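You operate a simulated robot arm through the tools that you are given. There is no shell and no other tool. Be economical: measure what you need, move in short steps, check, and stop when the job is done.

Carry out the task below with a simulated two-armed robot. There is one attempt and no reset: what you move stays moved.

TASK
Take the lid off the rice tub and lay it down on the counter by the bins. Put two of the steel cups from the steel counter by the glass door on the top of the wooden counter. Fetch the steel tin from the short shelf by the glass door and set it on the steel counter by the glass door. Put the small cup from the steel counter left of the hob on the steel counter with the bottles. Put the paper roll on the green mat away on the lower wooden shelf. Pull the deep drawer open. Do these in any order. Set down upright: steel tin, small cup, paper roll.

The check looks at the end state, three seconds after you hand in, the way a careful person would. Anything else that was tipped, shoved, dropped, spilled or broken makes it a failure. A push-on lid holds only when it is set on centred and level and pressed home; a screw cap is set on level and turned clockwise until tight.

THE ROBOT
Two 7-joint arms with fingered hands on one trunk, on a base that drives. Base frame: it is fixed to the floor where the robot stands at the start and does not move with it; the origin is under the middle of the robot, x ahead of it, y to its left, z up; the surface under the hand at the start is at about z = 880. Units: mm, degrees, N and s.
The left shoulder is at the start at [70, 162, 1371], the right one opposite. With the tool pointing down near the work surface each hand reaches from about 100 to 780 mm from the robot's upright axis, wherever it stands, measured 20 degrees to its own side. Places, roughly: deep drawer [-3600, 0, 500]; lower wooden shelf (162x26 cm) [580, -800, 1440]; paper roll (9x9x19 cm) [-3600, 1600, 900]; rice tub [500, 0, 1000]; small cup (8x8x8 cm) [-1100, -2900, 900]; steel counter by the glass door [-500, 3000, 800]; steel counter with the bottles [-1100, -600, 800]; steel cup (6x6x5 cm) [-200, 3000, 800]; steel tin (7x7x8 cm) [-1300, 3200, 1200]; top of the wooden counter (44x25 cm) [-3600, 1180, 840]. Payload 4 kg a hand.
Tool frame (each hand has its own): the origin (TCP) lies between the finger pads and is the grasp point; the fingertips stand 26 mm ahead of it; z points along the fingers, y is the line along which they close. The gripper opens to 132 mm. The gripper's body begins 73 mm behind the TCP. The gripper is a hand of 4 fingers: y runs from the thumb to the fingers, the wrist lies at [0, 0, -224] in the tool frame, and closing takes about 1.5 s.
Orientation is that of the tool frame in the base frame, as a unit quaternion [x, y, z, w]. With the fingers straight down and closing along the base's y, the tool's x points along the base's -x, its y along +y and its z along -z.

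THE INTERFACE
- The arms move only by the tool send_rows. It takes "left_motion", "right_motion" or both (then of equal length, played together; a hand with none holds still); each is a list of rows, each an object (a shift or turn left out is 0, a gripper value left out holds the last) with "angular": the turn, a rotation vector about the tool's x, y, z in degrees, a list of three; "delta_pos": the shift along the tool's x, y, z in m, a list of three; "gripper": the closure, from 0 (fully open) to 1 (shut). In form: [{"angular": [wx, wy, wz], "delta_pos": [x, y, z], "gripper": gripper}, ...]. A call has 1 to 20 rows; each row shifts and turns the commanded pose from where the row before left it, along the tool's axes as they then stand. Each row takes 0.2 s and may step no farther than 50 mm and 8.6 degrees from the row before; otherwise, or with a gripper value out of range, the whole call is refused. Where a pose cannot be reached the arm comes as near as it can. A force on the tool above 40 N (or 10 N above the force at the start of the call, whichever is more), or a blocked arm, ends the call early, and 0.2 s more pass. Each finger travels about 45 mm/s and halts on what it meets, pressing with about 30 N; the grip force reading is that of the motor and also rises with nothing between the fingers. The clock runs only during rows and for 0.2 s after the last one: add rows that do not move to give the fingers time. It gives the time, the measured TCP pose, the force on the tool (base axes), the opening and the grip force at its end, in the units of the frame above (readings bear some noise), with the torque about the TCP (base axes, N m) and any sound that the robot's microphone picked up.
- Cameras (640 x 400 px; columns grow to the right, rows downward): "scene" is now at [131, -30.9, 1598.6]; the picture's right is [-0.37, -0.93, 0.00], its down [-0.53, 0.22, -0.82] and it looks along [0.76, -0.31, -0.58] (base axes); focal length 243 px, centre (320, 200). "left" rides on the left gripper at [-73, 6, -94] in its tool frame; the picture's right is [-0.08, -1.00, 0.00], its down [0.78, -0.06, -0.62] and it looks along [0.62, -0.05, 0.79] (tool axes); focal length 230 px, centre (320, 200). "right" rides on the right gripper at [73, 6, -94] in its tool frame; the picture's right is [-0.08, 1.00, 0.00], its down [-0.79, -0.06, -0.62] and it looks along [-0.61, -0.05, 0.79] (tool axes); focal length 230 px, centre (320, 200). There is no depth. A picture from a camera that has moved, and an enlarged one, comes with that camera's place and axes in the base frame and with its lens.
- get_image(camera): a new picture of that camera. No time passes.
- lift_body(by): slides the trunk up (or, below 0, down) by that many mm; the arms and the scene camera ride with it, the base frame stays. It gives what a move gives, with no picture.
- base_move(legs): drives the robot by 1 to 6 legs, each [ahead, left, turn to the left] in mm, mm and degrees, along the robot's own axes; the way and the turn of a leg run together, so that a leg with both is an arc; at most 1500 mm and 180 degrees a leg. The arms and the cameras ride along, it lands a little off, and it stops where it bumps. It gives what a move gives.
- grasp_type(shape, hand): the hand has 4 fingers and takes this shape, open, in about a second: jaw (thumb against the fingers, like two jaws); tri (thumb and two fingers); tip (a fingertip pinch); poke (one finger out to press); point (the index stretched); flat (the hand flat); cup (the hand cupped); fist (a fist). The gripper value then closes the fingers along that shape, each until it touches; the sizes above hold for jaw. It gives what a move gives, with no picture.
- aim_head(pan, tilt): turns the head with the scene camera to pan (to the left, within 86 degrees either way) and tilt (down, from -29 to 69), counted from straight ahead of the robot. It gives what a move gives.
- inspect(camera, box): a new picture of the part [left, top, right, bottom] of that camera's present view, enlarged. No time passes.
- close_job(): hands the job in; it is judged then, once.

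Work in short steps. Places have to be worked out from the pictures, the camera data and where the tool is seen: move nearer, look again, correct. Check each grasp and each placing, and mend what went wrong. You have 186 turns and 166 pictures in all, those below and enlarged ones among them. Open the grippers and draw the arms clear of the work before you hand the job in, unless the task says otherwise; then end with one line.

The tools are called after "Emit:" by a JSON object that holds its "method" and its "body". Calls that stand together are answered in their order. send_rows: Moves the arms, as the interface text tells. Its arguments: {"type":"object","properties":{"left_motion":{"type":"array","items":{"type":"object","properties":{"angular":{"type":"array","items":{"type":"number"}},"delta_pos":{"type":"array","items":{"type":"number"}},"gripper":{"type":"number"}}}},"right_motion":{"type":"array","items":{"type":"object","properties":{"angular":{"type":"array","items":{"type":"number"}},"delta_pos":{"type":"array","items":{"type":"number"}},"gripper":{"type":"number"}}}}},"required":[]} The other tools are called the same way: lift_body (by) slides the trunk up or down; grasp_type (shape, hand) gives the hand a shape; base_move (legs) drives the base; aim_head (pan, tilt) turns the head that bears the scene camera; get_image (camera) takes a picture; inspect (camera, box) takes an enlarged picture of a part of a camera's view; close_job () hands the job in.

At the start:

```text
t: 0.0
left_eef_pos: [547.8, 109.9, 1000.1]
left_tool_rot: [0.0, 1.0, 0.001, 0.0]
left_ft_force: [0.0, 0.1, 0.0]
left_moment: [0.02, -0.02, -0.01]
left_opening: 131.6
left_grip_force: 0.0
left_shape: jaw
right_eef_pos: [492.6, -455.3, 999.7]
right_tool_rot: [0.0, 1.0, 0.0, 0.0]
right_ft_force: [0.0, -0.7, -0.2]
right_moment: [-0.02, -0.03, -0.02]
right_opening: 132.1
right_grip_force: 0.0
right_shape: jaw
trunk travel left (down, up): [-850.0, 90.0]
robot x, y, heading: [-0.2, -2.5, -0.1]
head pan, tilt: [-21.9, 35.2]
```

scene: 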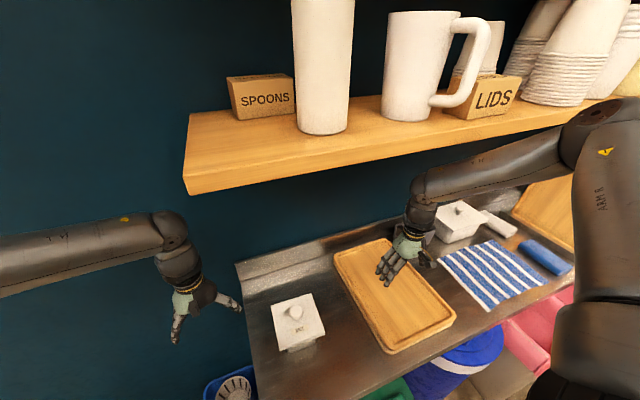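
right: 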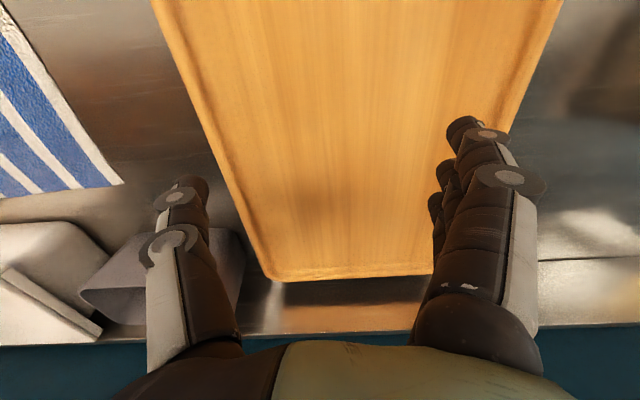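
left: 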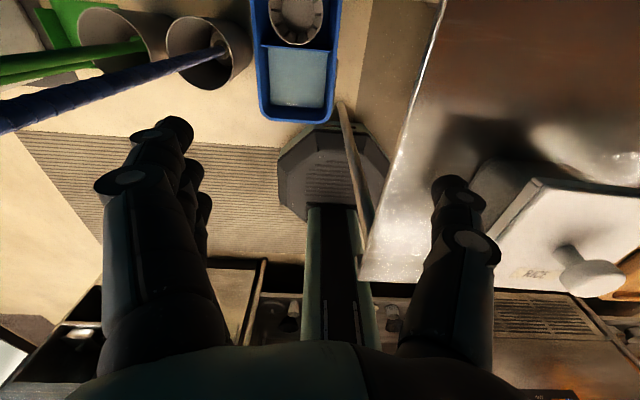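

I judge the rice lid knob at about [484,-102,989] from two views. First I look around at the counter and the surroundings.

Emit:
{"method": "aim_head", "body": {"pan": 0, "tilt": 55}}

Emit:
{"method": "get_image", "body": {"camera": "scene"}}

Emit:
{"method": "aim_head", "body": {"pan": 80, "tilt": 25}}

Emit:
{"method": "get_image", "body": {"camera": "scene"}}

Emit:
{"method": "aim_head", "body": {"pan": -60, "tilt": 25}}

Emit:
{"method": "get_image", "body": {"camera": "scene"}}

```text
t: 0.9
left_eef_pos: [547.6, 110.0, 1000.4]
left_tool_rot: [0.0, 1.0, -0.001, 0.001]
left_ft_force: [-0.4, 0.5, 0.2]
left_moment: [0.04, 0.02, 0.01]
left_opening: 131.9
left_grip_force: 0.1
left_shape: jaw
right_eef_pos: [493.2, -454.6, 999.7]
right_tool_rot: [0.0, 1.0, 0.0, 0.0]
right_ft_force: [0.3, -0.1, 0.2]
right_moment: [-0.03, 0.02, 0.0]
right_opening: 131.9
right_grip_force: 0.0
right_shape: jaw
trunk travel left (down, up): [-850.0, 90.0]
robot x, y, heading: [-1.6, 0.4, 0.1]
head pan, tilt: [0.0, 55.0]
```

```text
162 pictures are left
camera scene: at [121.5, 1.9, 1570.7], right [0.0, -1.0, 0.0], down [-0.82, 0.0, -0.57], along [0.57, 0.0, -0.82], focal length 243 px, centre (320, 200)
```

scene: 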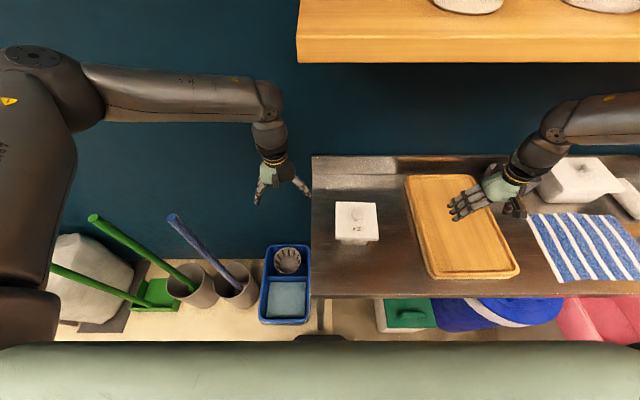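

```text
t: 2.4
left_eef_pos: [547.9, 108.5, 999.6]
left_tool_rot: [0.0, 1.0, 0.0, 0.0]
left_ft_force: [-0.6, 0.2, -0.5]
left_moment: [0.01, -0.02, 0.02]
left_opening: 131.9
left_grip_force: 0.0
left_shape: jaw
right_eef_pos: [491.5, -454.9, 998.6]
right_tool_rot: [0.0, 1.0, 0.0, 0.0]
right_ft_force: [-0.6, -0.3, -1.0]
right_moment: [0.0, 0.01, -0.01]
right_opening: 131.8
right_grip_force: 0.0
right_shape: jaw
trunk travel left (down, up): [-850.0, 90.0]
robot x, y, heading: [-0.2, -0.5, -0.1]
head pan, tilt: [80.0, 25.0]
```

```text
161 pictures are left
camera scene: at [65.5, 92.7, 1614.6], right [0.98, -0.17, 0.0], down [-0.07, -0.42, -0.91], along [0.16, 0.89, -0.42], focal length 243 px, centre (320, 200)
```

scene: 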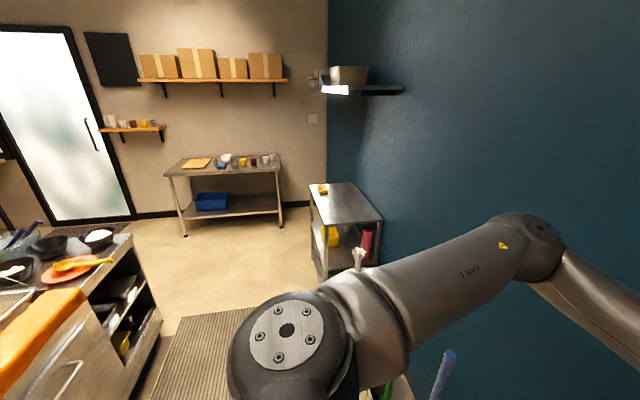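

```text
t: 4.6
left_eef_pos: [549.0, 109.2, 999.7]
left_tool_rot: [0.0, 1.0, 0.0, 0.0]
left_ft_force: [-0.2, -0.4, -0.8]
left_moment: [-0.01, 0.01, 0.0]
left_opening: 131.7
left_grip_force: 0.1
left_shape: jaw
right_eef_pos: [492.1, -456.4, 998.4]
right_tool_rot: [0.0, 1.0, 0.0, 0.001]
right_ft_force: [0.0, -0.5, -0.7]
right_moment: [0.02, 0.01, -0.03]
right_opening: 131.8
right_grip_force: 0.1
right_shape: jaw
trunk travel left (down, up): [-850.0, 90.0]
robot x, y, heading: [-1.6, -2.6, -0.1]
head pan, tilt: [-60.0, 25.0]
```

```text
160 pictures are left
camera scene: at [95.5, -77.8, 1614.6], right [-0.87, -0.5, 0.0], down [-0.21, 0.37, -0.91], along [0.45, -0.78, -0.42], focal length 243 px, centre (320, 200)
```

scene: 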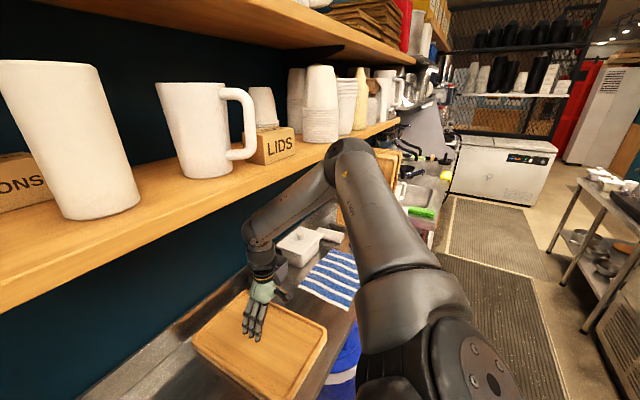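

The counter with the rice tub has the bins under it, and there is free space between the tub and the board. I raise the left hand above the knob and look.

Emit:
{"method": "send_rows", "body": {"left_motion": [{"delta_pos": [0, 0, -0.045]}, {"delta_pos": [0, 0, -0.045]}, {"delta_pos": [0.013, -0.042, 0]}, {"delta_pos": [0.013, -0.042, 0]}, {"delta_pos": [0.013, -0.042, 0]}, {"delta_pos": [0.013, -0.042, 0]}, {"delta_pos": [0.012, -0.043, 0]}, {}]}}

Emit:
{"method": "get_image", "body": {"camera": "left"}}

Emit:
{"method": "aim_head", "body": {"pan": -10, "tilt": 55}}

Emit:
{"method": "inspect", "body": {"camera": "scene", "box": [220, 120, 420, 245]}}

```text
t: 6.6
left_eef_pos: [488.6, -66.9, 1065.2]
left_tool_rot: [-0.022, 0.999, 0.008, -0.023]
left_ft_force: [-0.8, -1.2, 2.1]
left_moment: [0.19, -0.03, -0.01]
left_opening: 131.8
left_grip_force: 0.0
left_shape: jaw
right_eef_pos: [508.6, -439.1, 1001.8]
right_tool_rot: [-0.01, 1.0, -0.005, -0.004]
right_ft_force: [-0.5, -1.8, -0.3]
right_moment: [0.11, -0.02, 0.03]
right_opening: 131.6
right_grip_force: 0.2
right_shape: jaw
trunk travel left (down, up): [-850.0, 90.0]
robot x, y, heading: [-0.5, -3.1, 0.9]
head pan, tilt: [-60.0, 25.0]
stopped in row 8 (left hand): the arm was blocked; the commanded pose is now the measured one
```

```text
159 pictures are left
camera left: at [566.8, -58.4, 1154.9], right [0.12, -0.99, -0.02], down [-0.75, -0.11, 0.65], along [-0.65, -0.06, -0.76], focal length 230 px, centre (320, 200)
```

left: 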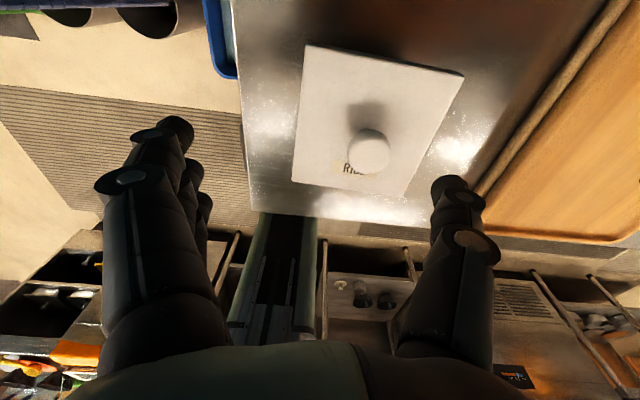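

```text
t: 7.8
left_eef_pos: [489.1, -71.7, 1066.3]
left_tool_rot: [-0.015, 1.0, 0.005, -0.022]
left_ft_force: [0.4, 0.0, -0.2]
left_moment: [-0.01, 0.02, 0.01]
left_opening: 131.8
left_grip_force: 0.0
left_shape: jaw
right_eef_pos: [506.3, -438.9, 1002.3]
right_tool_rot: [-0.007, 1.0, -0.007, -0.003]
right_ft_force: [0.3, 0.5, -0.6]
right_moment: [0.0, -0.02, 0.02]
right_opening: 131.9
right_grip_force: 0.1
right_shape: jaw
trunk travel left (down, up): [-850.0, 90.0]
robot x, y, heading: [-1.6, -6.1, 0.8]
head pan, tilt: [-10.0, 55.0]
```

```text
3.20 times, centred on (320, 182) of scene
camera zoom: at [132.5, 8.6, 1569.2], right [-0.16, -0.99, 0.02], down [-0.81, 0.13, -0.57], along [0.56, -0.1, -0.82], focal length 778 px, centre (320, 256)
```

zoom: 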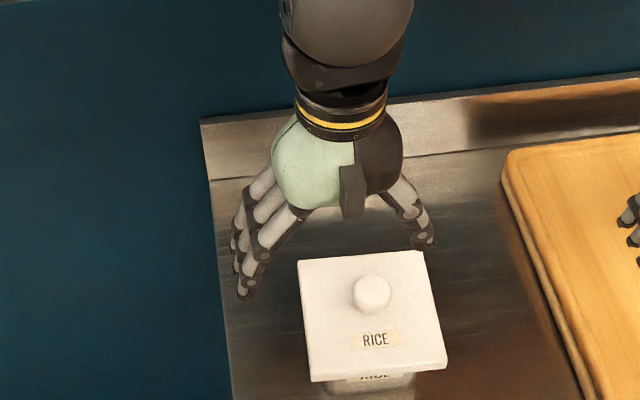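

The arm brushed something (likely the shelf) high up; knob is confirmed at about [483,-103,989], lid top ≈ 962. I move lower while shifting over the knob.

Emit:
{"method": "send_rows", "body": {"left_motion": [{"delta_pos": [0, 0, 0.02], "angular": [0.6, -2.5, 1.7]}, {"delta_pos": [0.003, -0.016, 0]}, {"delta_pos": [0.003, -0.016, 0]}, {"delta_pos": [0, 0, 0.025]}, {}]}}

Emit:
{"method": "get_image", "body": {"camera": "left"}}

Emit:
{"method": "get_image", "body": {"camera": "scene"}}

```text
t: 9.0
left_eef_pos: [477.5, -118.1, 1030.2]
left_tool_rot: [0.003, 1.0, 0.002, 0.01]
left_ft_force: [0.8, -0.3, 0.5]
left_moment: [0.0, 0.0, -0.01]
left_opening: 132.0
left_grip_force: 0.0
left_shape: jaw
right_eef_pos: [497.3, -449.7, 1000.6]
right_tool_rot: [-0.006, 1.0, -0.001, 0.001]
right_ft_force: [0.1, 0.2, -0.4]
right_moment: [-0.02, 0.01, 0.01]
right_opening: 131.8
right_grip_force: 0.1
right_shape: jaw
trunk travel left (down, up): [-850.0, 90.0]
robot x, y, heading: [-0.8, -3.4, 0.4]
head pan, tilt: [-10.0, 55.0]
```

```text
157 pictures are left
camera left: at [548.4, -111.7, 1125.6], right [0.07, -1.0, 0.0], down [-0.8, -0.06, 0.6], along [-0.6, -0.04, -0.8], focal length 230 px, centre (320, 200)
```

left: 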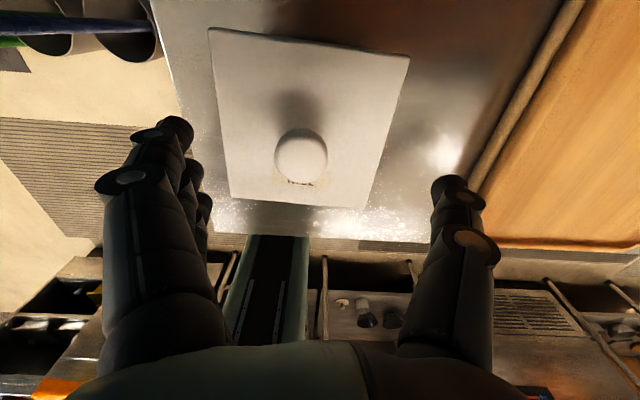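

```text
156 pictures are left
camera scene: at [119.1, -8.7, 1570.7], right [-0.16, -0.99, 0.0], down [-0.81, 0.13, -0.57], along [0.57, -0.09, -0.82], focal length 243 px, centre (320, 200)
```

scene: 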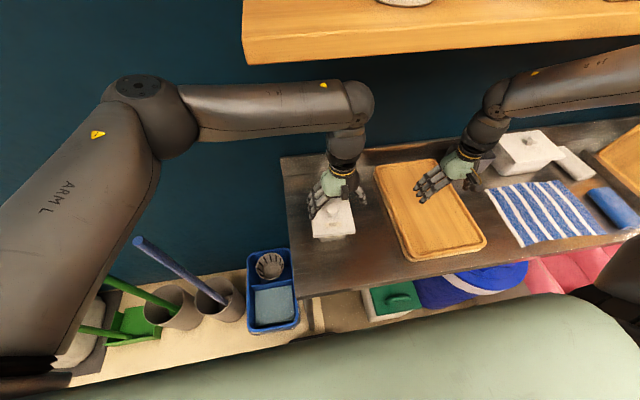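

Knob is at [482,-104]; I shift 14 mm and descend to z≈995, then close.

Emit:
{"method": "send_rows", "body": {"left_motion": [{"delta_pos": [-0.004, 0.014, 0], "angular": [0, 1.1, 0]}, {"delta_pos": [0, 0, 0.018]}, {"delta_pos": [0, 0, 0.017]}, {}, {"gripper": 0.5}, {"gripper": 0.75}, {"gripper": 1.0}, {}, {}, {}, {}, {}, {}]}}

Emit:
{"method": "get_image", "body": {"camera": "left"}}

```text
t: 11.8
left_eef_pos: [479.5, -105.4, 996.2]
left_tool_rot: [0.002, 1.0, 0.004, 0.0]
left_ft_force: [0.8, -0.1, 1.4]
left_moment: [0.09, -0.02, 0.02]
left_opening: 6.0
left_grip_force: 30.1
left_shape: jaw
right_eef_pos: [497.7, -452.0, 1000.6]
right_tool_rot: [-0.005, 1.0, 0.0, 0.001]
right_ft_force: [0.3, 0.5, -0.2]
right_moment: [-0.01, 0.0, -0.05]
right_opening: 131.9
right_grip_force: 0.0
right_shape: jaw
trunk travel left (down, up): [-850.0, 90.0]
robot x, y, heading: [-1.7, -0.5, 0.6]
head pan, tilt: [-10.0, 55.0]
heard: snap
```

```text
155 pictures are left
camera left: at [553.6, -98.3, 1090.1], right [0.07, -1.0, -0.01], down [-0.79, -0.06, 0.62], along [-0.62, -0.04, -0.79], focal length 230 px, centre (320, 200)
```

left: 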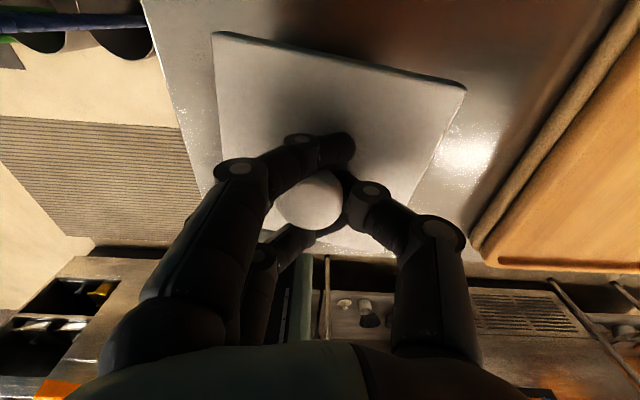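

The fingers cage the knob and a snap was heard — perhaps the lid unseating. I lift gently 30 mm and look.

Emit:
{"method": "send_rows", "body": {"left_motion": [{"delta_pos": [0, 0, -0.01]}, {"delta_pos": [0, 0, -0.01]}, {"delta_pos": [0, 0, -0.01]}, {}]}}

Emit:
{"method": "inspect", "body": {"camera": "scene", "box": [220, 140, 440, 278]}}

Emit:
{"method": "get_image", "body": {"camera": "left"}}

```text
t: 12.8
left_eef_pos: [478.8, -105.5, 1024.3]
left_tool_rot: [0.002, 1.0, 0.005, 0.0]
left_ft_force: [-0.4, 0.7, -1.1]
left_moment: [-0.01, -0.03, 0.02]
left_opening: 5.5
left_grip_force: 30.4
left_shape: jaw
right_eef_pos: [497.2, -452.3, 1001.3]
right_tool_rot: [-0.006, 1.0, 0.0, 0.001]
right_ft_force: [0.4, 0.2, -0.3]
right_moment: [-0.02, -0.05, 0.01]
right_opening: 131.8
right_grip_force: 0.0
right_shape: jaw
trunk travel left (down, up): [-850.0, 90.0]
robot x, y, heading: [1.0, -2.1, 0.5]
head pan, tilt: [-10.0, 55.0]
```

```text
2.90 times, centred on (330, 209) of scene
camera zoom: at [118.7, -11.8, 1570.6], right [-0.16, -0.99, 0.0], down [-0.81, 0.13, -0.57], along [0.57, -0.09, -0.82], focal length 704 px, centre (291, 174)
```

zoom: 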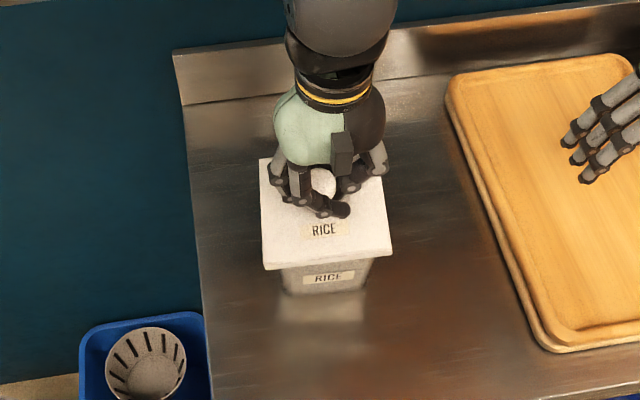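

```text
153 pictures are left
camera left: at [552.8, -98.7, 1118.9], right [0.07, -1.0, -0.01], down [-0.79, -0.06, 0.62], along [-0.62, -0.04, -0.79], focal length 230 px, centre (320, 200)
```

left: 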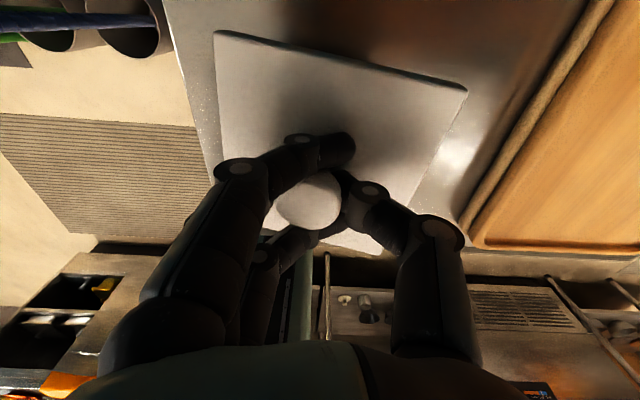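

The lid moves with the hand; I lift 30 mm more to see whether the tub stays behind.

Emit:
{"method": "send_rows", "body": {"left_motion": [{"delta_pos": [0, 0, -0.01]}, {"delta_pos": [0, 0, -0.01]}, {"delta_pos": [0, 0, -0.01]}, {}]}}

Emit:
{"method": "inspect", "body": {"camera": "scene", "box": [220, 140, 440, 278]}}

```text
t: 13.8
left_eef_pos: [477.2, -106.1, 1054.4]
left_tool_rot: [0.002, 1.0, 0.003, 0.0]
left_ft_force: [0.2, -0.3, -0.8]
left_moment: [-0.02, -0.02, 0.0]
left_opening: 5.6
left_grip_force: 30.1
left_shape: jaw
right_eef_pos: [497.1, -451.2, 1001.1]
right_tool_rot: [-0.006, 1.0, 0.0, 0.001]
right_ft_force: [-1.6, 1.0, 0.2]
right_moment: [-0.02, -0.01, 0.01]
right_opening: 132.1
right_grip_force: 0.2
right_shape: jaw
trunk travel left (down, up): [-850.0, 90.0]
robot x, y, heading: [-2.9, 0.0, 0.6]
head pan, tilt: [-10.0, 55.0]
```

```text
2.90 times, centred on (330, 209) of scene
camera zoom: at [118.6, -11.8, 1570.6], right [-0.16, -0.99, 0.0], down [-0.81, 0.13, -0.57], along [0.57, -0.09, -0.82], focal length 704 px, centre (291, 174)
```

zoom: 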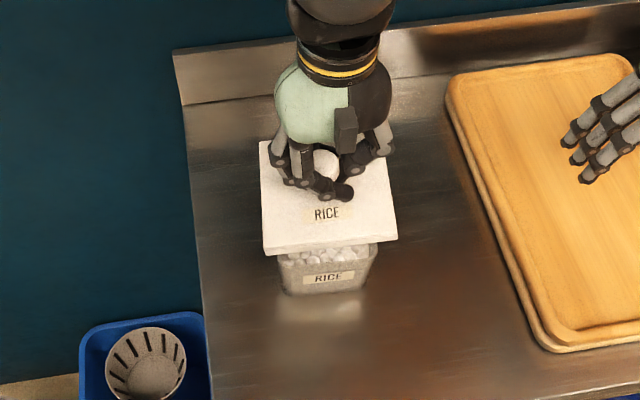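

Lid is free and the tub stayed. I carry the lid to about [352,-232] and lower to 15 mm above the counter.

Emit:
{"method": "send_rows", "body": {"left_motion": [{"delta_pos": [0.03, -0.032, 0]}, {"delta_pos": [0.03, -0.032, 0]}, {"delta_pos": [0.033, -0.032, 0]}, {"delta_pos": [0.032, -0.031, 0]}, {}, {"delta_pos": [0, 0, 0.03]}, {"delta_pos": [0, 0, 0.03]}, {"delta_pos": [0, 0, 0.03]}, {"delta_pos": [0, 0, 0.02]}, {}]}}

Emit:
{"method": "inspect", "body": {"camera": "scene", "box": [220, 140, 540, 340]}}

Emit:
{"method": "get_image", "body": {"camera": "left"}}

```text
t: 16.0
left_eef_pos: [356.0, -205.4, 946.8]
left_tool_rot: [0.003, 1.0, 0.004, 0.0]
left_ft_force: [0.2, -0.7, -0.1]
left_moment: [-0.03, 0.0, -0.01]
left_opening: 5.4
left_grip_force: 30.3
left_shape: jaw
left hand out of reach, approached as far as the arm can: row 4, 6
right_eef_pos: [497.0, -451.8, 999.3]
right_tool_rot: [-0.007, 1.0, 0.0, 0.002]
right_ft_force: [-0.3, 0.9, 0.6]
right_moment: [0.02, -0.01, 0.01]
right_opening: 131.9
right_grip_force: 0.0
right_shape: jaw
trunk travel left (down, up): [-850.0, 90.0]
robot x, y, heading: [-2.4, -5.3, 0.9]
head pan, tilt: [-10.0, 55.0]
```

```text
2.00 times, centred on (380, 240) of scene
camera zoom: at [118.3, -11.7, 1570.6], right [-0.16, -0.99, 0.0], down [-0.81, 0.13, -0.57], along [0.57, -0.09, -0.82], focal length 486 px, centre (200, 120)
```

zoom: 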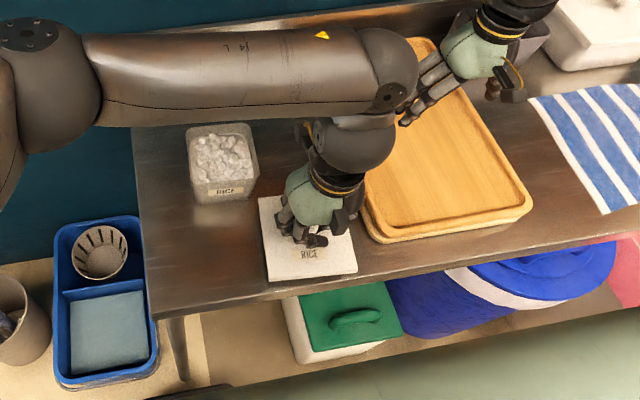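

```text
150 pictures are left
camera left: at [429.2, -198.9, 1039.9], right [0.07, -1.0, -0.01], down [-0.79, -0.06, 0.62], along [-0.61, -0.04, -0.79], focal length 230 px, centre (320, 200)
```

left: 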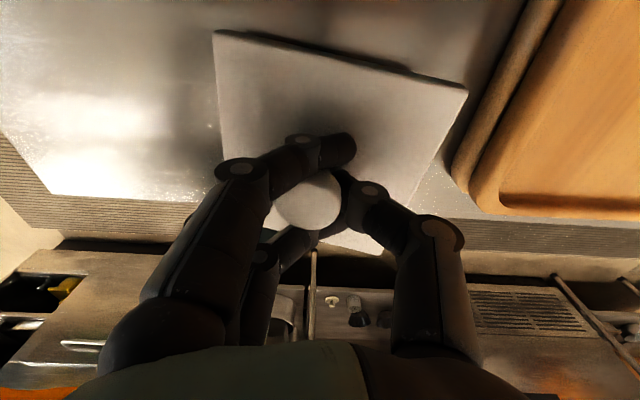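

The lid now hovers at [356,-205], clear of tub and board. I lower it in small steps till it rests.

Emit:
{"method": "send_rows", "body": {"left_motion": [{"delta_pos": [0, 0, 0.006]}, {"delta_pos": [0, 0, 0.006]}, {"delta_pos": [0, 0, 0.004]}, {}]}}

Emit:
{"method": "inspect", "body": {"camera": "scene", "box": [300, 200, 460, 300]}}

```text
t: 17.0
left_eef_pos: [355.9, -204.5, 930.0]
left_tool_rot: [0.003, 1.0, 0.004, 0.0]
left_ft_force: [0.8, -1.3, 6.5]
left_moment: [0.3, 0.08, -0.01]
left_opening: 5.5
left_grip_force: 29.6
left_shape: jaw
right_eef_pos: [496.8, -452.7, 1001.5]
right_tool_rot: [-0.007, 1.0, 0.0, 0.0]
right_ft_force: [0.5, 0.2, -0.7]
right_moment: [-0.01, 0.01, 0.04]
right_opening: 131.8
right_grip_force: 0.1
right_shape: jaw
trunk travel left (down, up): [-850.0, 90.0]
robot x, y, heading: [-2.2, -1.7, 0.4]
head pan, tilt: [-10.0, 55.0]
```

```text
4.00 times, centred on (380, 250) of scene
camera zoom: at [118.2, -11.9, 1570.7], right [-0.16, -0.99, 0.0], down [-0.81, 0.13, -0.57], along [0.57, -0.09, -0.82], focal length 972 px, centre (80, 0)
```

zoom: 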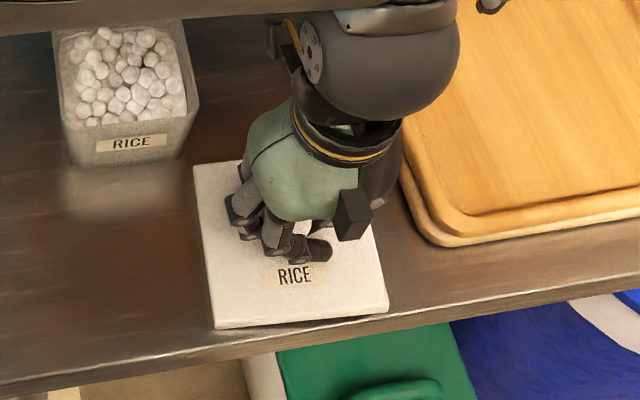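

It rests on the counter (6.5 N). I release and raise.

Emit:
{"method": "send_rows", "body": {"left_motion": [{"delta_pos": [0, 0, -0.002], "gripper": 0.7}, {"gripper": 0.4}, {"gripper": 0.2}, {}, {}, {"gripper": 0.1}, {}, {"delta_pos": [0, 0, -0.03]}, {"delta_pos": [0, 0, -0.04]}, {"delta_pos": [0, 0.02, -0.04]}, {"delta_pos": [0, 0.05, 0]}, {"delta_pos": [0, 0.05, 0]}, {}]}}

Emit:
{"method": "inspect", "body": {"camera": "scene", "box": [220, 140, 540, 340]}}

```text
t: 19.8
left_eef_pos: [357.2, -87.5, 1043.7]
left_tool_rot: [0.003, 1.0, 0.004, 0.0]
left_ft_force: [-0.9, -0.2, 0.1]
left_moment: [0.03, 0.01, 0.0]
left_opening: 118.0
left_grip_force: 0.1
left_shape: jaw
right_eef_pos: [495.4, -453.2, 999.6]
right_tool_rot: [-0.006, 1.0, 0.0, 0.001]
right_ft_force: [-0.5, 0.6, 0.2]
right_moment: [-0.02, -0.02, 0.02]
right_opening: 132.0
right_grip_force: 0.0
right_shape: jaw
trunk travel left (down, up): [-850.0, 90.0]
robot x, y, heading: [-2.6, -3.4, 0.7]
head pan, tilt: [-10.0, 55.0]
```

```text
2.00 times, centred on (380, 240) of scene
camera zoom: at [117.9, -13.6, 1570.6], right [-0.16, -0.99, 0.0], down [-0.81, 0.13, -0.57], along [0.57, -0.09, -0.82], focal length 486 px, centre (200, 120)
```

zoom: 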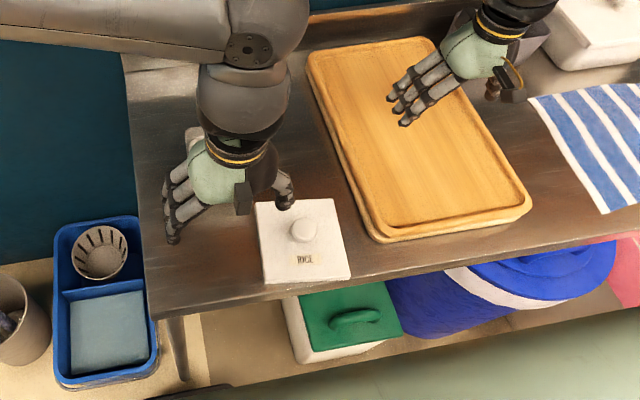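

Lid task done. I tuck both arms in for driving.

Emit:
{"method": "send_rows", "body": {"left_motion": [{"delta_pos": [0.017, 0.042, -0.006]}, {"delta_pos": [0.017, 0.042, -0.006]}, {"delta_pos": [0.017, 0.042, -0.006]}, {"delta_pos": [0.017, 0.042, -0.006]}, {"delta_pos": [0.017, 0.042, -0.006]}, {"delta_pos": [0.017, 0.042, -0.006]}, {"delta_pos": [0.017, 0.042, -0.006]}, {"delta_pos": [0.017, 0.042, -0.006]}, {}], "right_motion": [{"delta_pos": [0.034, 0.02, -0.0063]}, {"delta_pos": [0.034, 0.02, -0.0063]}, {"delta_pos": [0.034, 0.02, -0.0063]}, {"delta_pos": [0.034, 0.02, -0.0063]}, {"delta_pos": [0.034, 0.02, -0.0063]}, {"delta_pos": [0.034, 0.02, -0.0063]}, {"delta_pos": [0.034, 0.02, -0.0063]}, {"delta_pos": [0.034, 0.02, -0.0063]}, {}]}}

Emit:
{"method": "aim_head", "body": {"pan": 86, "tilt": 35}}

Emit:
{"method": "get_image", "body": {"camera": "scene"}}

Emit:
{"method": "aim_head", "body": {"pan": -86, "tilt": 30}}

Emit:
{"method": "get_image", "body": {"camera": "scene"}}

```text
t: 21.8
left_eef_pos: [289.8, 82.9, 1070.4]
left_tool_rot: [0.003, 1.0, 0.004, 0.0]
left_ft_force: [0.5, 0.3, 0.2]
left_moment: [0.0, 0.01, -0.01]
left_opening: 118.3
left_grip_force: 0.0
left_shape: jaw
left hand out of reach, approached as far as the arm can: row 5, 6, 7, 8
right_eef_pos: [309.4, -347.0, 1035.7]
right_tool_rot: [-0.006, 1.0, 0.0, 0.001]
right_ft_force: [0.2, -0.6, 0.1]
right_moment: [0.03, 0.03, -0.01]
right_opening: 131.9
right_grip_force: 0.0
right_shape: jaw
right hand out of reach, approached as far as the arm can: row 6, 7, 8
trunk travel left (down, up): [-850.0, 90.0]
robot x, y, heading: [-3.0, -4.3, 0.8]
head pan, tilt: [-10.0, 55.0]
```

```text
t: 23.5
left_eef_pos: [290.2, 83.5, 1068.7]
left_tool_rot: [0.003, 1.0, 0.005, 0.0]
left_ft_force: [0.2, -0.8, 0.2]
left_moment: [-0.02, -0.02, 0.0]
left_opening: 118.8
left_grip_force: 0.0
left_shape: jaw
right_eef_pos: [309.0, -344.7, 1034.8]
right_tool_rot: [-0.006, 1.0, 0.001, 0.0]
right_ft_force: [-0.8, -0.6, 0.5]
right_moment: [0.0, -0.01, -0.02]
right_opening: 132.2
right_grip_force: 0.1
right_shape: jaw
trunk travel left (down, up): [-850.0, 90.0]
robot x, y, heading: [-1.9, 0.8, 0.6]
head pan, tilt: [85.9, 35.0]
```

```text
147 pictures are left
camera scene: at [52.6, 87.9, 1598.9], right [1.0, -0.06, 0.0], down [-0.03, -0.57, -0.82], along [0.05, 0.82, -0.57], focal length 243 px, centre (320, 200)
```

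scene: 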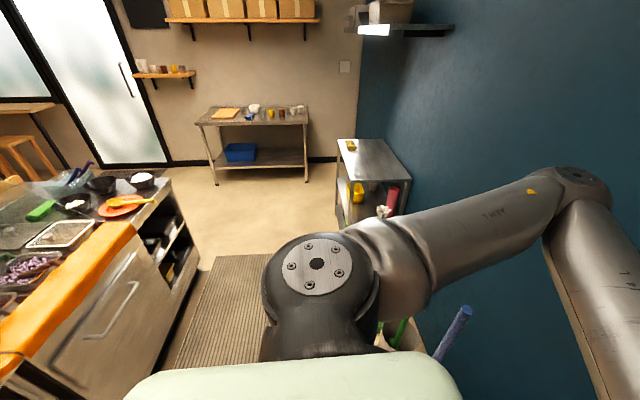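

```text
t: 26.1
left_eef_pos: [290.0, 82.4, 1068.7]
left_tool_rot: [0.003, 1.0, 0.004, 0.0]
left_ft_force: [-0.2, -0.5, -0.2]
left_moment: [-0.02, 0.01, -0.01]
left_opening: 118.7
left_grip_force: 0.0
left_shape: jaw
right_eef_pos: [308.0, -344.9, 1035.3]
right_tool_rot: [-0.007, 1.0, 0.0, 0.0]
right_ft_force: [1.0, 0.0, 0.5]
right_moment: [0.0, -0.02, 0.03]
right_opening: 131.8
right_grip_force: 0.0
right_shape: jaw
trunk travel left (down, up): [-850.0, 90.0]
robot x, y, heading: [-0.7, -3.1, 0.8]
head pan, tilt: [-85.9, 30.0]
```

```text
146 pictures are left
camera scene: at [54.8, -90.1, 1606.6], right [-1.0, -0.08, 0.0], down [-0.04, 0.5, -0.87], along [0.07, -0.86, -0.5], focal length 243 px, centre (320, 200)
```

scene: 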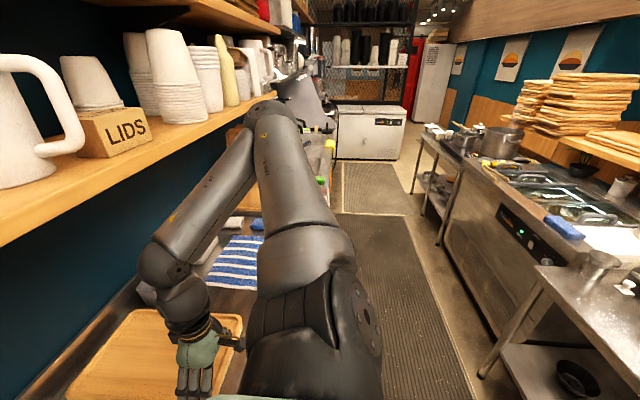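

The map is clear: aisle x −850…280, glass-door counter front at y≈2790. I back off, turn left and drive toward the glass-door counter.

Emit:
{"method": "base_move", "body": {"legs": [[-280, 0, 0], [0, 0, 89], [1100, 0, 0], [1000, 350, 0]]}}

Emit:
{"method": "aim_head", "body": {"pan": 15, "tilt": 25}}

Emit:
{"method": "get_image", "body": {"camera": "scene"}}

```text
t: 42.1
left_eef_pos: [-689.9, 2395.8, 1067.5]
left_tool_rot: [-0.703, 0.712, 0.003, -0.003]
left_ft_force: [0.3, -0.5, -0.1]
left_moment: [0.01, 0.05, 0.02]
left_opening: 118.7
left_grip_force: 0.1
left_shape: jaw
right_eef_pos: [-261.4, 2411.4, 1034.9]
right_tool_rot: [0.708, -0.706, -0.002, -0.003]
right_ft_force: [0.3, -0.4, -0.5]
right_moment: [0.02, 0.01, 0.02]
right_opening: 131.9
right_grip_force: 0.1
right_shape: jaw
trunk travel left (down, up): [-850.0, 90.0]
robot x, y, heading: [-606.3, 2103.6, 89.8]
head pan, tilt: [-85.9, 30.0]
```

```text
t: 43.9
left_eef_pos: [-688.6, 2395.1, 1068.6]
left_tool_rot: [-0.702, 0.712, 0.002, -0.001]
left_ft_force: [0.0, 0.5, -0.4]
left_moment: [-0.01, -0.01, -0.01]
left_opening: 118.3
left_grip_force: 0.0
left_shape: jaw
right_eef_pos: [-261.8, 2410.1, 1036.5]
right_tool_rot: [0.708, -0.706, -0.002, 0.0]
right_ft_force: [-0.2, 0.5, -0.5]
right_moment: [-0.04, 0.01, 0.04]
right_opening: 131.7
right_grip_force: 0.1
right_shape: jaw
trunk travel left (down, up): [-850.0, 90.0]
robot x, y, heading: [-608.3, 2102.5, 90.3]
head pan, tilt: [15.0, 25.0]
```

```text
145 pictures are left
camera scene: at [-632.0, 2244.6, 1614.6], right [0.97, 0.26, 0.0], down [0.11, -0.41, -0.91], along [-0.24, 0.87, -0.42], focal length 243 px, centre (320, 200)
```

scene: 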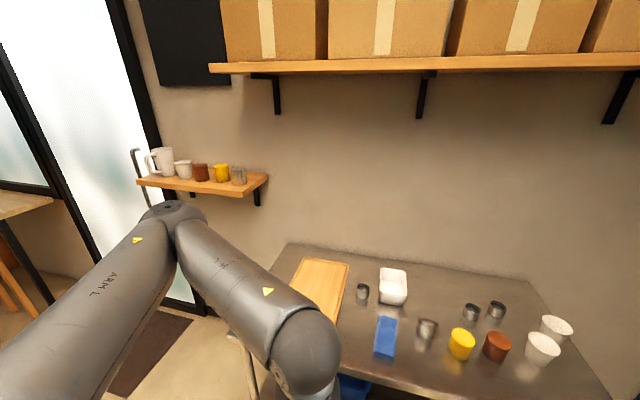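

Cups and shelf are in view; I zoom to measure the steel ones and the tin.

Emit:
{"method": "inspect", "body": {"camera": "scene", "box": [320, 240, 600, 400]}}

Emit:
{"method": "inspect", "body": {"camera": "scene", "box": [120, 130, 280, 230]}}

```text
2.29 times, centred on (460, 320) of scene
camera zoom: at [-632.0, 2244.6, 1614.6], right [0.97, 0.26, 0.0], down [0.11, -0.41, -0.91], along [-0.24, 0.87, -0.42], focal length 555 px, centre (0, -74)
```

zoom: 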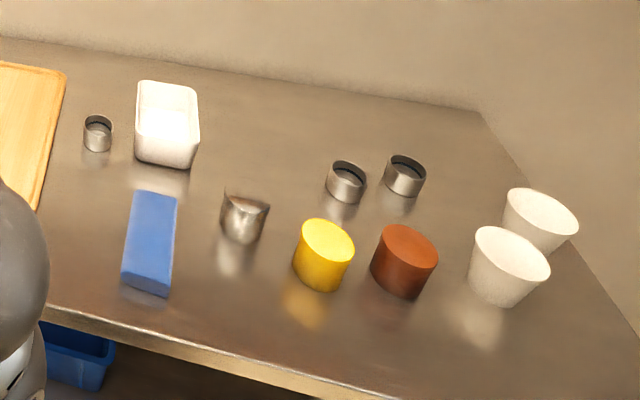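

```text
4.00 times, centred on (200, 180) of scene
camera zoom: at [-632.0, 2244.6, 1614.6], right [0.97, 0.26, 0.0], down [0.11, -0.41, -0.91], along [-0.24, 0.87, -0.42], focal length 972 px, centre (800, 280)
```

zoom: 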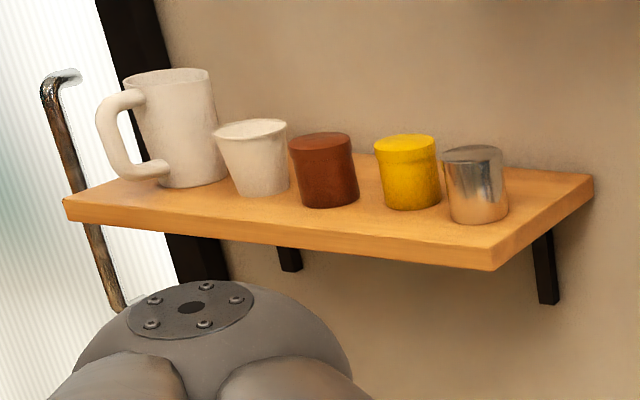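

Tin is at about [-1300,3200,1230]; steel cups near [-243,3034] and [-141,3076]. I move in front of the short shelf to look closer.

Emit:
{"method": "base_move", "body": {"legs": [[0, 620, 0], [330, 0, 0]]}}

Emit:
{"method": "aim_head", "body": {"pan": 5, "tilt": 20}}

Emit:
{"method": "get_image", "body": {"camera": "scene"}}

Emit:
{"method": "get_image", "body": {"camera": "left"}}

```text
t: 49.2
left_eef_pos: [-1311.4, 2719.9, 1069.1]
left_tool_rot: [-0.703, 0.711, 0.004, -0.003]
left_ft_force: [0.5, 0.3, -0.3]
left_moment: [-0.01, 0.0, -0.03]
left_opening: 118.7
left_grip_force: 0.2
left_shape: jaw
right_eef_pos: [-883.4, 2737.8, 1036.4]
right_tool_rot: [0.71, -0.705, -0.001, -0.001]
right_ft_force: [-0.4, 0.5, -0.4]
right_moment: [-0.04, -0.01, -0.03]
right_opening: 131.9
right_grip_force: 0.1
right_shape: jaw
trunk travel left (down, up): [-850.0, 90.0]
robot x, y, heading: [-1228.9, 2429.4, 90.3]
head pan, tilt: [15.0, 25.0]
```

```text
t: 49.9
left_eef_pos: [-1312.1, 2721.3, 1068.6]
left_tool_rot: [-0.703, 0.711, 0.002, -0.003]
left_ft_force: [-0.4, 0.3, -0.6]
left_moment: [0.0, -0.02, 0.02]
left_opening: 118.5
left_grip_force: 0.0
left_shape: jaw
right_eef_pos: [-883.6, 2739.7, 1036.2]
right_tool_rot: [0.709, -0.705, 0.0, -0.001]
right_ft_force: [-0.5, 1.3, -1.3]
right_moment: [-0.05, 0.03, -0.01]
right_opening: 131.9
right_grip_force: 0.1
right_shape: jaw
trunk travel left (down, up): [-850.0, 90.0]
robot x, y, heading: [-1227.6, 2428.5, 90.6]
head pan, tilt: [5.0, 20.0]
```

```text
142 pictures are left
camera scene: at [-1237.7, 2575.7, 1622.6], right [1.0, 0.09, 0.0], down [0.03, -0.34, -0.94], along [-0.09, 0.94, -0.34], focal length 243 px, centre (320, 200)
```

scene: 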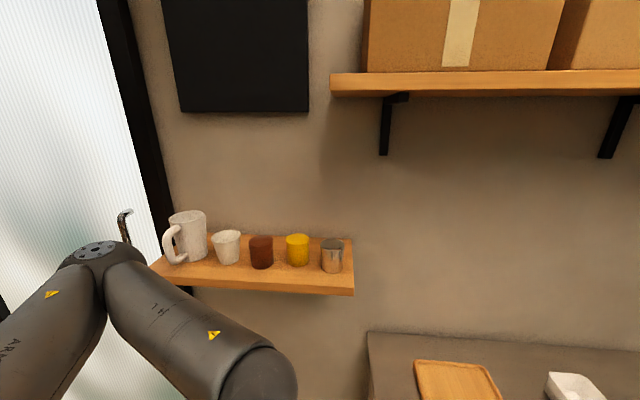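

```text
141 pictures are left
camera left: at [-1315.0, 2796.9, 1162.6], right [1.0, 0.07, -0.01], down [0.06, -0.78, 0.62], along [0.04, -0.62, -0.79], focal length 230 px, centre (320, 200)
```

left: 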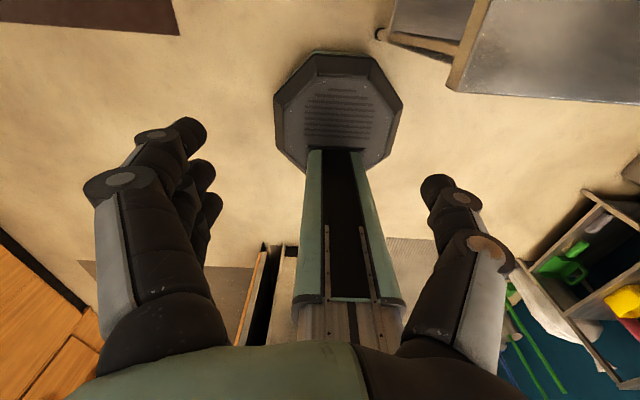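

Triangulated tin centre ≈ [-1263,3147,1253] with room in front and behind. I slide right 120, raise the trunk and turn the left hand 90° so it closes front-to-back.

Emit:
{"method": "base_move", "body": {"legs": [[0, -120, 0]]}}

Emit:
{"method": "lift_body", "body": {"by": 90}}

Emit:
{"method": "send_rows", "body": {"left_motion": [{"angular": [0, 0, 8.2], "gripper": 0}, {"angular": [0, 0, 8.2]}, {"angular": [0, 0, 8.2]}, {"angular": [0, 0, 8.2]}, {"angular": [0, 0, 8.2]}, {"angular": [0, 0, 8.2]}, {"angular": [0, 0, 8.2]}, {"angular": [0, 0, 8.2]}, {"angular": [0, 0, 8.2]}, {"angular": [0, 0, 8.2]}, {"angular": [0, 0, 8.2]}, {}]}}

```text
t: 51.1
left_eef_pos: [-1193.7, 2722.9, 1068.4]
left_tool_rot: [-0.706, 0.708, 0.002, -0.002]
left_ft_force: [0.1, 0.1, -0.4]
left_moment: [0.02, -0.02, -0.01]
left_opening: 118.6
left_grip_force: 0.0
left_shape: jaw
right_eef_pos: [-767.3, 2740.9, 1035.3]
right_tool_rot: [0.711, -0.704, 0.0, -0.001]
right_ft_force: [0.1, 0.1, -0.9]
right_moment: [0.01, -0.03, 0.0]
right_opening: 132.3
right_grip_force: 0.1
right_shape: jaw
trunk travel left (down, up): [-850.0, 90.0]
robot x, y, heading: [-1108.3, 2428.9, 90.9]
head pan, tilt: [5.0, 20.0]
```

```text
t: 52.4
left_eef_pos: [-1193.3, 2723.4, 1158.9]
left_tool_rot: [-0.706, 0.709, 0.002, -0.003]
left_ft_force: [0.6, 0.2, -0.5]
left_moment: [-0.02, 0.01, 0.02]
left_opening: 118.5
left_grip_force: 0.0
left_shape: jaw
right_eef_pos: [-764.6, 2741.0, 1125.5]
right_tool_rot: [0.711, -0.704, 0.0, -0.001]
right_ft_force: [-0.3, 0.7, -0.2]
right_moment: [-0.02, 0.02, 0.0]
right_opening: 132.1
right_grip_force: 0.1
right_shape: jaw
trunk travel left (down, up): [-940.0, 0.0]
robot x, y, heading: [-1106.8, 2432.7, 90.6]
head pan, tilt: [5.0, 20.0]
```

```text
t: 55.0
left_eef_pos: [-1192.8, 2721.5, 1158.7]
left_tool_rot: [0.007, 1.0, 0.0, -0.004]
left_ft_force: [-0.4, -0.7, -1.4]
left_moment: [0.0, -0.03, -0.04]
left_opening: 131.6
left_grip_force: 0.0
left_shape: jaw
right_eef_pos: [-765.4, 2741.4, 1126.6]
right_tool_rot: [0.711, -0.703, -0.001, -0.001]
right_ft_force: [0.2, 0.7, 0.6]
right_moment: [-0.01, 0.0, -0.02]
right_opening: 131.7
right_grip_force: 0.0
right_shape: jaw
trunk travel left (down, up): [-940.0, 0.0]
robot x, y, heading: [-1106.0, 2433.2, 90.4]
head pan, tilt: [5.0, 20.0]
```

Hand turned well. I raise to z≈1335 and move forward to y≈3000, then look.

Emit:
{"method": "send_rows", "body": {"left_motion": [{"delta_pos": [0, 0, -0.044]}, {"delta_pos": [0, 0, -0.044]}, {"delta_pos": [0, 0, -0.044]}, {"delta_pos": [0, 0, -0.044]}, {"delta_pos": [0.006, 0.046, 0]}, {"delta_pos": [0.006, 0.046, 0]}, {"delta_pos": [0.006, 0.046, 0]}, {"delta_pos": [0.006, 0.046, 0]}, {"delta_pos": [0.006, 0.046, 0]}, {"delta_pos": [0.006, 0.046, 0]}, {}]}}

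Emit:
{"method": "get_image", "body": {"camera": "left"}}

Emit:
{"method": "get_image", "body": {"camera": "scene"}}

```text
t: 57.4
left_eef_pos: [-1166.1, 2948.9, 1328.3]
left_tool_rot: [0.004, 1.0, 0.001, -0.004]
left_ft_force: [0.8, -0.6, -1.1]
left_moment: [0.03, 0.0, -0.04]
left_opening: 132.0
left_grip_force: 0.0
left_shape: jaw
left hand out of reach, approached as far as the arm can: row 6, 9, 10
right_eef_pos: [-762.1, 2737.4, 1125.0]
right_tool_rot: [0.711, -0.703, -0.002, -0.002]
right_ft_force: [0.7, -0.3, 1.6]
right_moment: [0.01, -0.01, -0.01]
right_opening: 131.9
right_grip_force: 0.0
right_shape: jaw
trunk travel left (down, up): [-940.0, 0.0]
robot x, y, heading: [-1106.4, 2430.1, 90.4]
head pan, tilt: [5.0, 20.0]
```

```text
140 pictures are left
camera left: at [-1092.6, 2954.9, 1422.3], right [0.07, -1.0, 0.0], down [-0.78, -0.06, 0.62], along [-0.62, -0.04, -0.78], focal length 230 px, centre (320, 200)
```

left: 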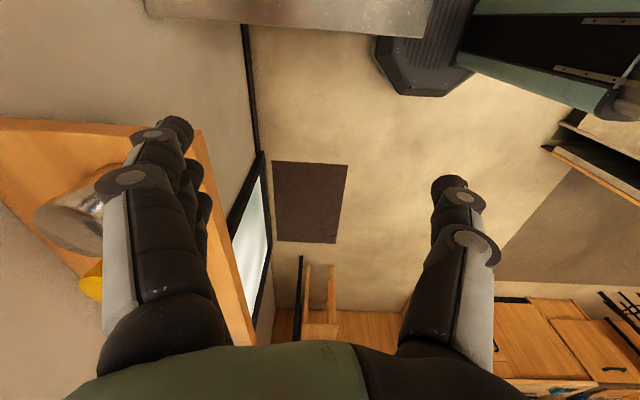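

```text
139 pictures are left
camera scene: at [-1114.8, 2571.3, 1713.1], right [1.0, 0.1, 0.0], down [0.03, -0.34, -0.94], along [-0.09, 0.94, -0.34], focal length 243 px, centre (320, 200)
```

scene: 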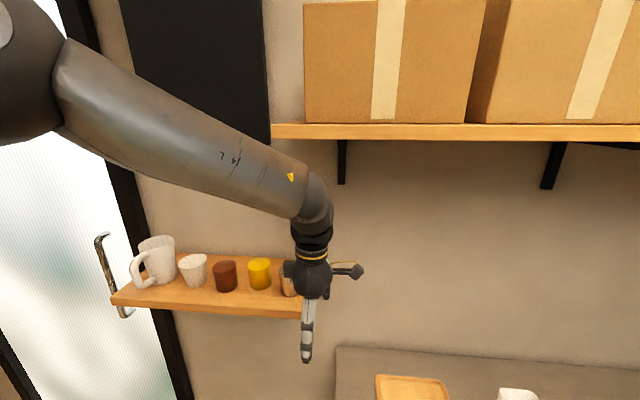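

The left arm can't reach this far from here. I'll use the right hand from a stand left of the counter; I retract the left and turn the right hand 90°.

Emit:
{"method": "send_rows", "body": {"left_motion": [{"delta_pos": [0.004, -0.04, 0.01]}, {"delta_pos": [0.004, -0.04, 0.01]}, {"delta_pos": [0.004, -0.04, 0.01]}, {"delta_pos": [0.004, -0.04, 0.01]}, {"delta_pos": [0.004, -0.04, 0.01]}, {"delta_pos": [0.004, -0.04, 0.01]}, {}, {}, {}, {}, {}, {}], "right_motion": [{"angular": [0, 0, -8.2]}, {"angular": [0, 0, -8.2]}, {"angular": [0, 0, -8.2]}, {"angular": [0, 0, -8.2]}, {"angular": [0, 0, -8.2]}, {"angular": [0, 0, -8.2]}, {"angular": [0, 0, -8.2]}, {"angular": [0, 0, -8.2]}, {"angular": [0, 0, -8.2]}, {"angular": [0, 0, -8.2]}, {"angular": [0, 0, -8.2]}, {}]}}

Emit:
{"method": "base_move", "body": {"legs": [[0, 360, 0], [170, 0, 0]]}}

Emit:
{"method": "aim_head", "body": {"pan": -15, "tilt": 35}}

Emit:
{"method": "get_image", "body": {"camera": "scene"}}

```text
t: 60.0
left_eef_pos: [-1194.0, 2732.5, 1274.8]
left_tool_rot: [0.003, 1.0, 0.001, -0.004]
left_ft_force: [0.8, 0.0, 0.0]
left_moment: [0.03, 0.01, 0.01]
left_opening: 132.1
left_grip_force: 0.1
left_shape: jaw
left hand out of reach, approached as far as the arm can: row 6
right_eef_pos: [-764.7, 2741.2, 1126.5]
right_tool_rot: [1.0, 0.008, 0.001, -0.002]
right_ft_force: [0.1, 0.5, 0.2]
right_moment: [-0.01, 0.01, 0.04]
right_opening: 132.1
right_grip_force: 0.1
right_shape: jaw
trunk travel left (down, up): [-940.0, 0.0]
robot x, y, heading: [-1109.6, 2431.5, 90.8]
head pan, tilt: [5.0, 20.0]
```

```text
t: 63.4
left_eef_pos: [-1556.9, 2894.7, 1273.9]
left_tool_rot: [0.004, 1.0, 0.002, -0.004]
left_ft_force: [-0.2, -0.2, 0.1]
left_moment: [0.05, -0.02, 0.01]
left_opening: 131.9
left_grip_force: 0.1
left_shape: jaw
right_eef_pos: [-1128.0, 2905.3, 1127.4]
right_tool_rot: [1.0, 0.008, 0.001, -0.001]
right_ft_force: [0.2, -0.5, 0.7]
right_moment: [-0.03, 0.0, 0.02]
right_opening: 132.0
right_grip_force: 0.0
right_shape: jaw
trunk travel left (down, up): [-940.0, 0.0]
robot x, y, heading: [-1472.6, 2598.6, 90.9]
head pan, tilt: [5.0, 20.0]
```

```text
t: 64.2
left_eef_pos: [-1556.9, 2900.3, 1273.5]
left_tool_rot: [0.004, 1.0, 0.0, -0.004]
left_ft_force: [-1.2, 0.5, -0.5]
left_moment: [0.02, 0.01, -0.02]
left_opening: 131.7
left_grip_force: 0.1
left_shape: jaw
right_eef_pos: [-1128.3, 2909.4, 1125.8]
right_tool_rot: [1.0, 0.008, 0.0, -0.001]
right_ft_force: [-0.3, 0.7, -0.3]
right_moment: [-0.04, 0.0, -0.01]
right_opening: 132.0
right_grip_force: 0.1
right_shape: jaw
trunk travel left (down, up): [-940.0, 0.0]
robot x, y, heading: [-1472.8, 2595.0, 90.7]
head pan, tilt: [-15.0, 35.0]
```

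```text
138 pictures are left
camera scene: at [-1449.7, 2735.7, 1688.8], right [0.97, -0.25, 0.0], down [-0.14, -0.56, -0.82], along [0.2, 0.79, -0.57], focal length 243 px, centre (320, 200)
```

scene: 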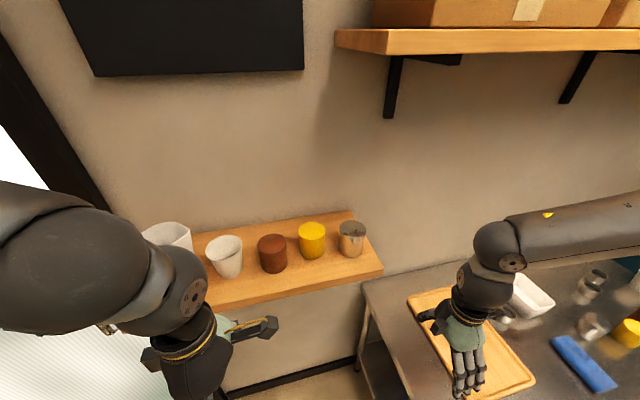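

Tin reconfirmed near [-1262,3152]. I raise the right hand to z≈1335 and bring it beside/above the tin in steps.

Emit:
{"method": "send_rows", "body": {"right_motion": [{"delta_pos": [0, 0, -0.045]}, {"delta_pos": [0, 0, -0.045]}, {"delta_pos": [0, 0, -0.045]}, {"delta_pos": [0, 0, -0.045]}, {"delta_pos": [0, 0, -0.035]}, {"delta_pos": [-0.025, -0.04, 0]}, {"delta_pos": [-0.025, -0.04, 0]}, {"delta_pos": [-0.025, -0.04, 0]}, {}]}}

Emit:
{"method": "get_image", "body": {"camera": "right"}}

Emit:
{"method": "get_image", "body": {"camera": "scene"}}

```text
t: 66.2
left_eef_pos: [-1557.1, 2899.4, 1275.2]
left_tool_rot: [0.004, 1.0, 0.001, -0.005]
left_ft_force: [-0.6, -0.1, -0.2]
left_moment: [-0.02, 0.0, 0.0]
left_opening: 132.0
left_grip_force: 0.1
left_shape: jaw
right_eef_pos: [-1214.0, 3045.5, 1329.7]
right_tool_rot: [1.0, 0.009, 0.0, -0.001]
right_ft_force: [-0.3, 0.2, 0.7]
right_moment: [-0.01, 0.03, 0.01]
right_opening: 132.0
right_grip_force: 0.0
right_shape: jaw
right hand out of reach, approached as far as the arm can: row 1, 2, 3
trunk travel left (down, up): [-940.0, 0.0]
robot x, y, heading: [-1469.0, 2595.1, 90.6]
head pan, tilt: [-15.0, 35.0]
```

```text
137 pictures are left
camera right: at [-1140.7, 3043.3, 1422.4], right [-0.06, -1.0, 0.0], down [-0.79, 0.05, 0.62], along [-0.62, 0.04, -0.79], focal length 230 px, centre (320, 200)
```

right: 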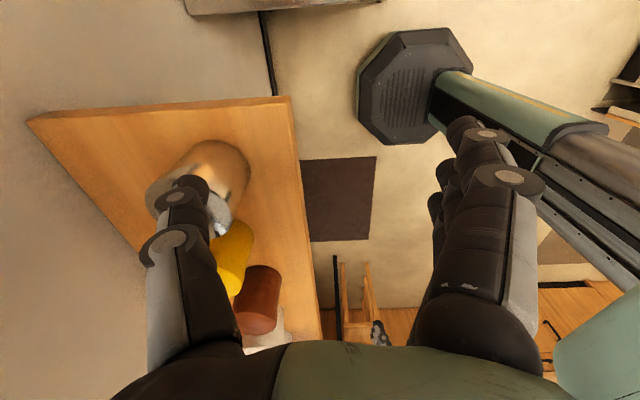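

```text
136 pictures are left
camera scene: at [-1449.3, 2734.1, 1688.9], right [0.97, -0.25, 0.0], down [-0.14, -0.56, -0.82], along [0.2, 0.79, -0.57], focal length 243 px, centre (320, 200)
```

scene: 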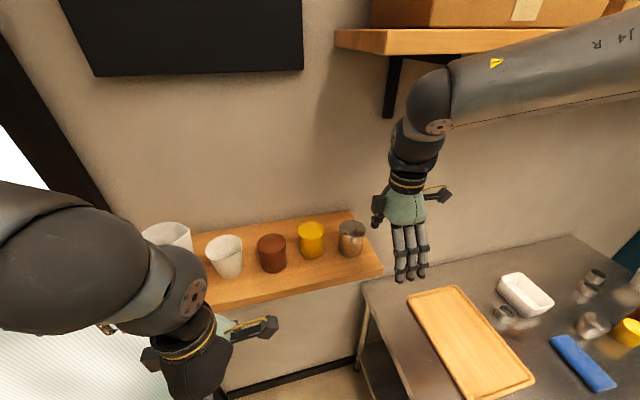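

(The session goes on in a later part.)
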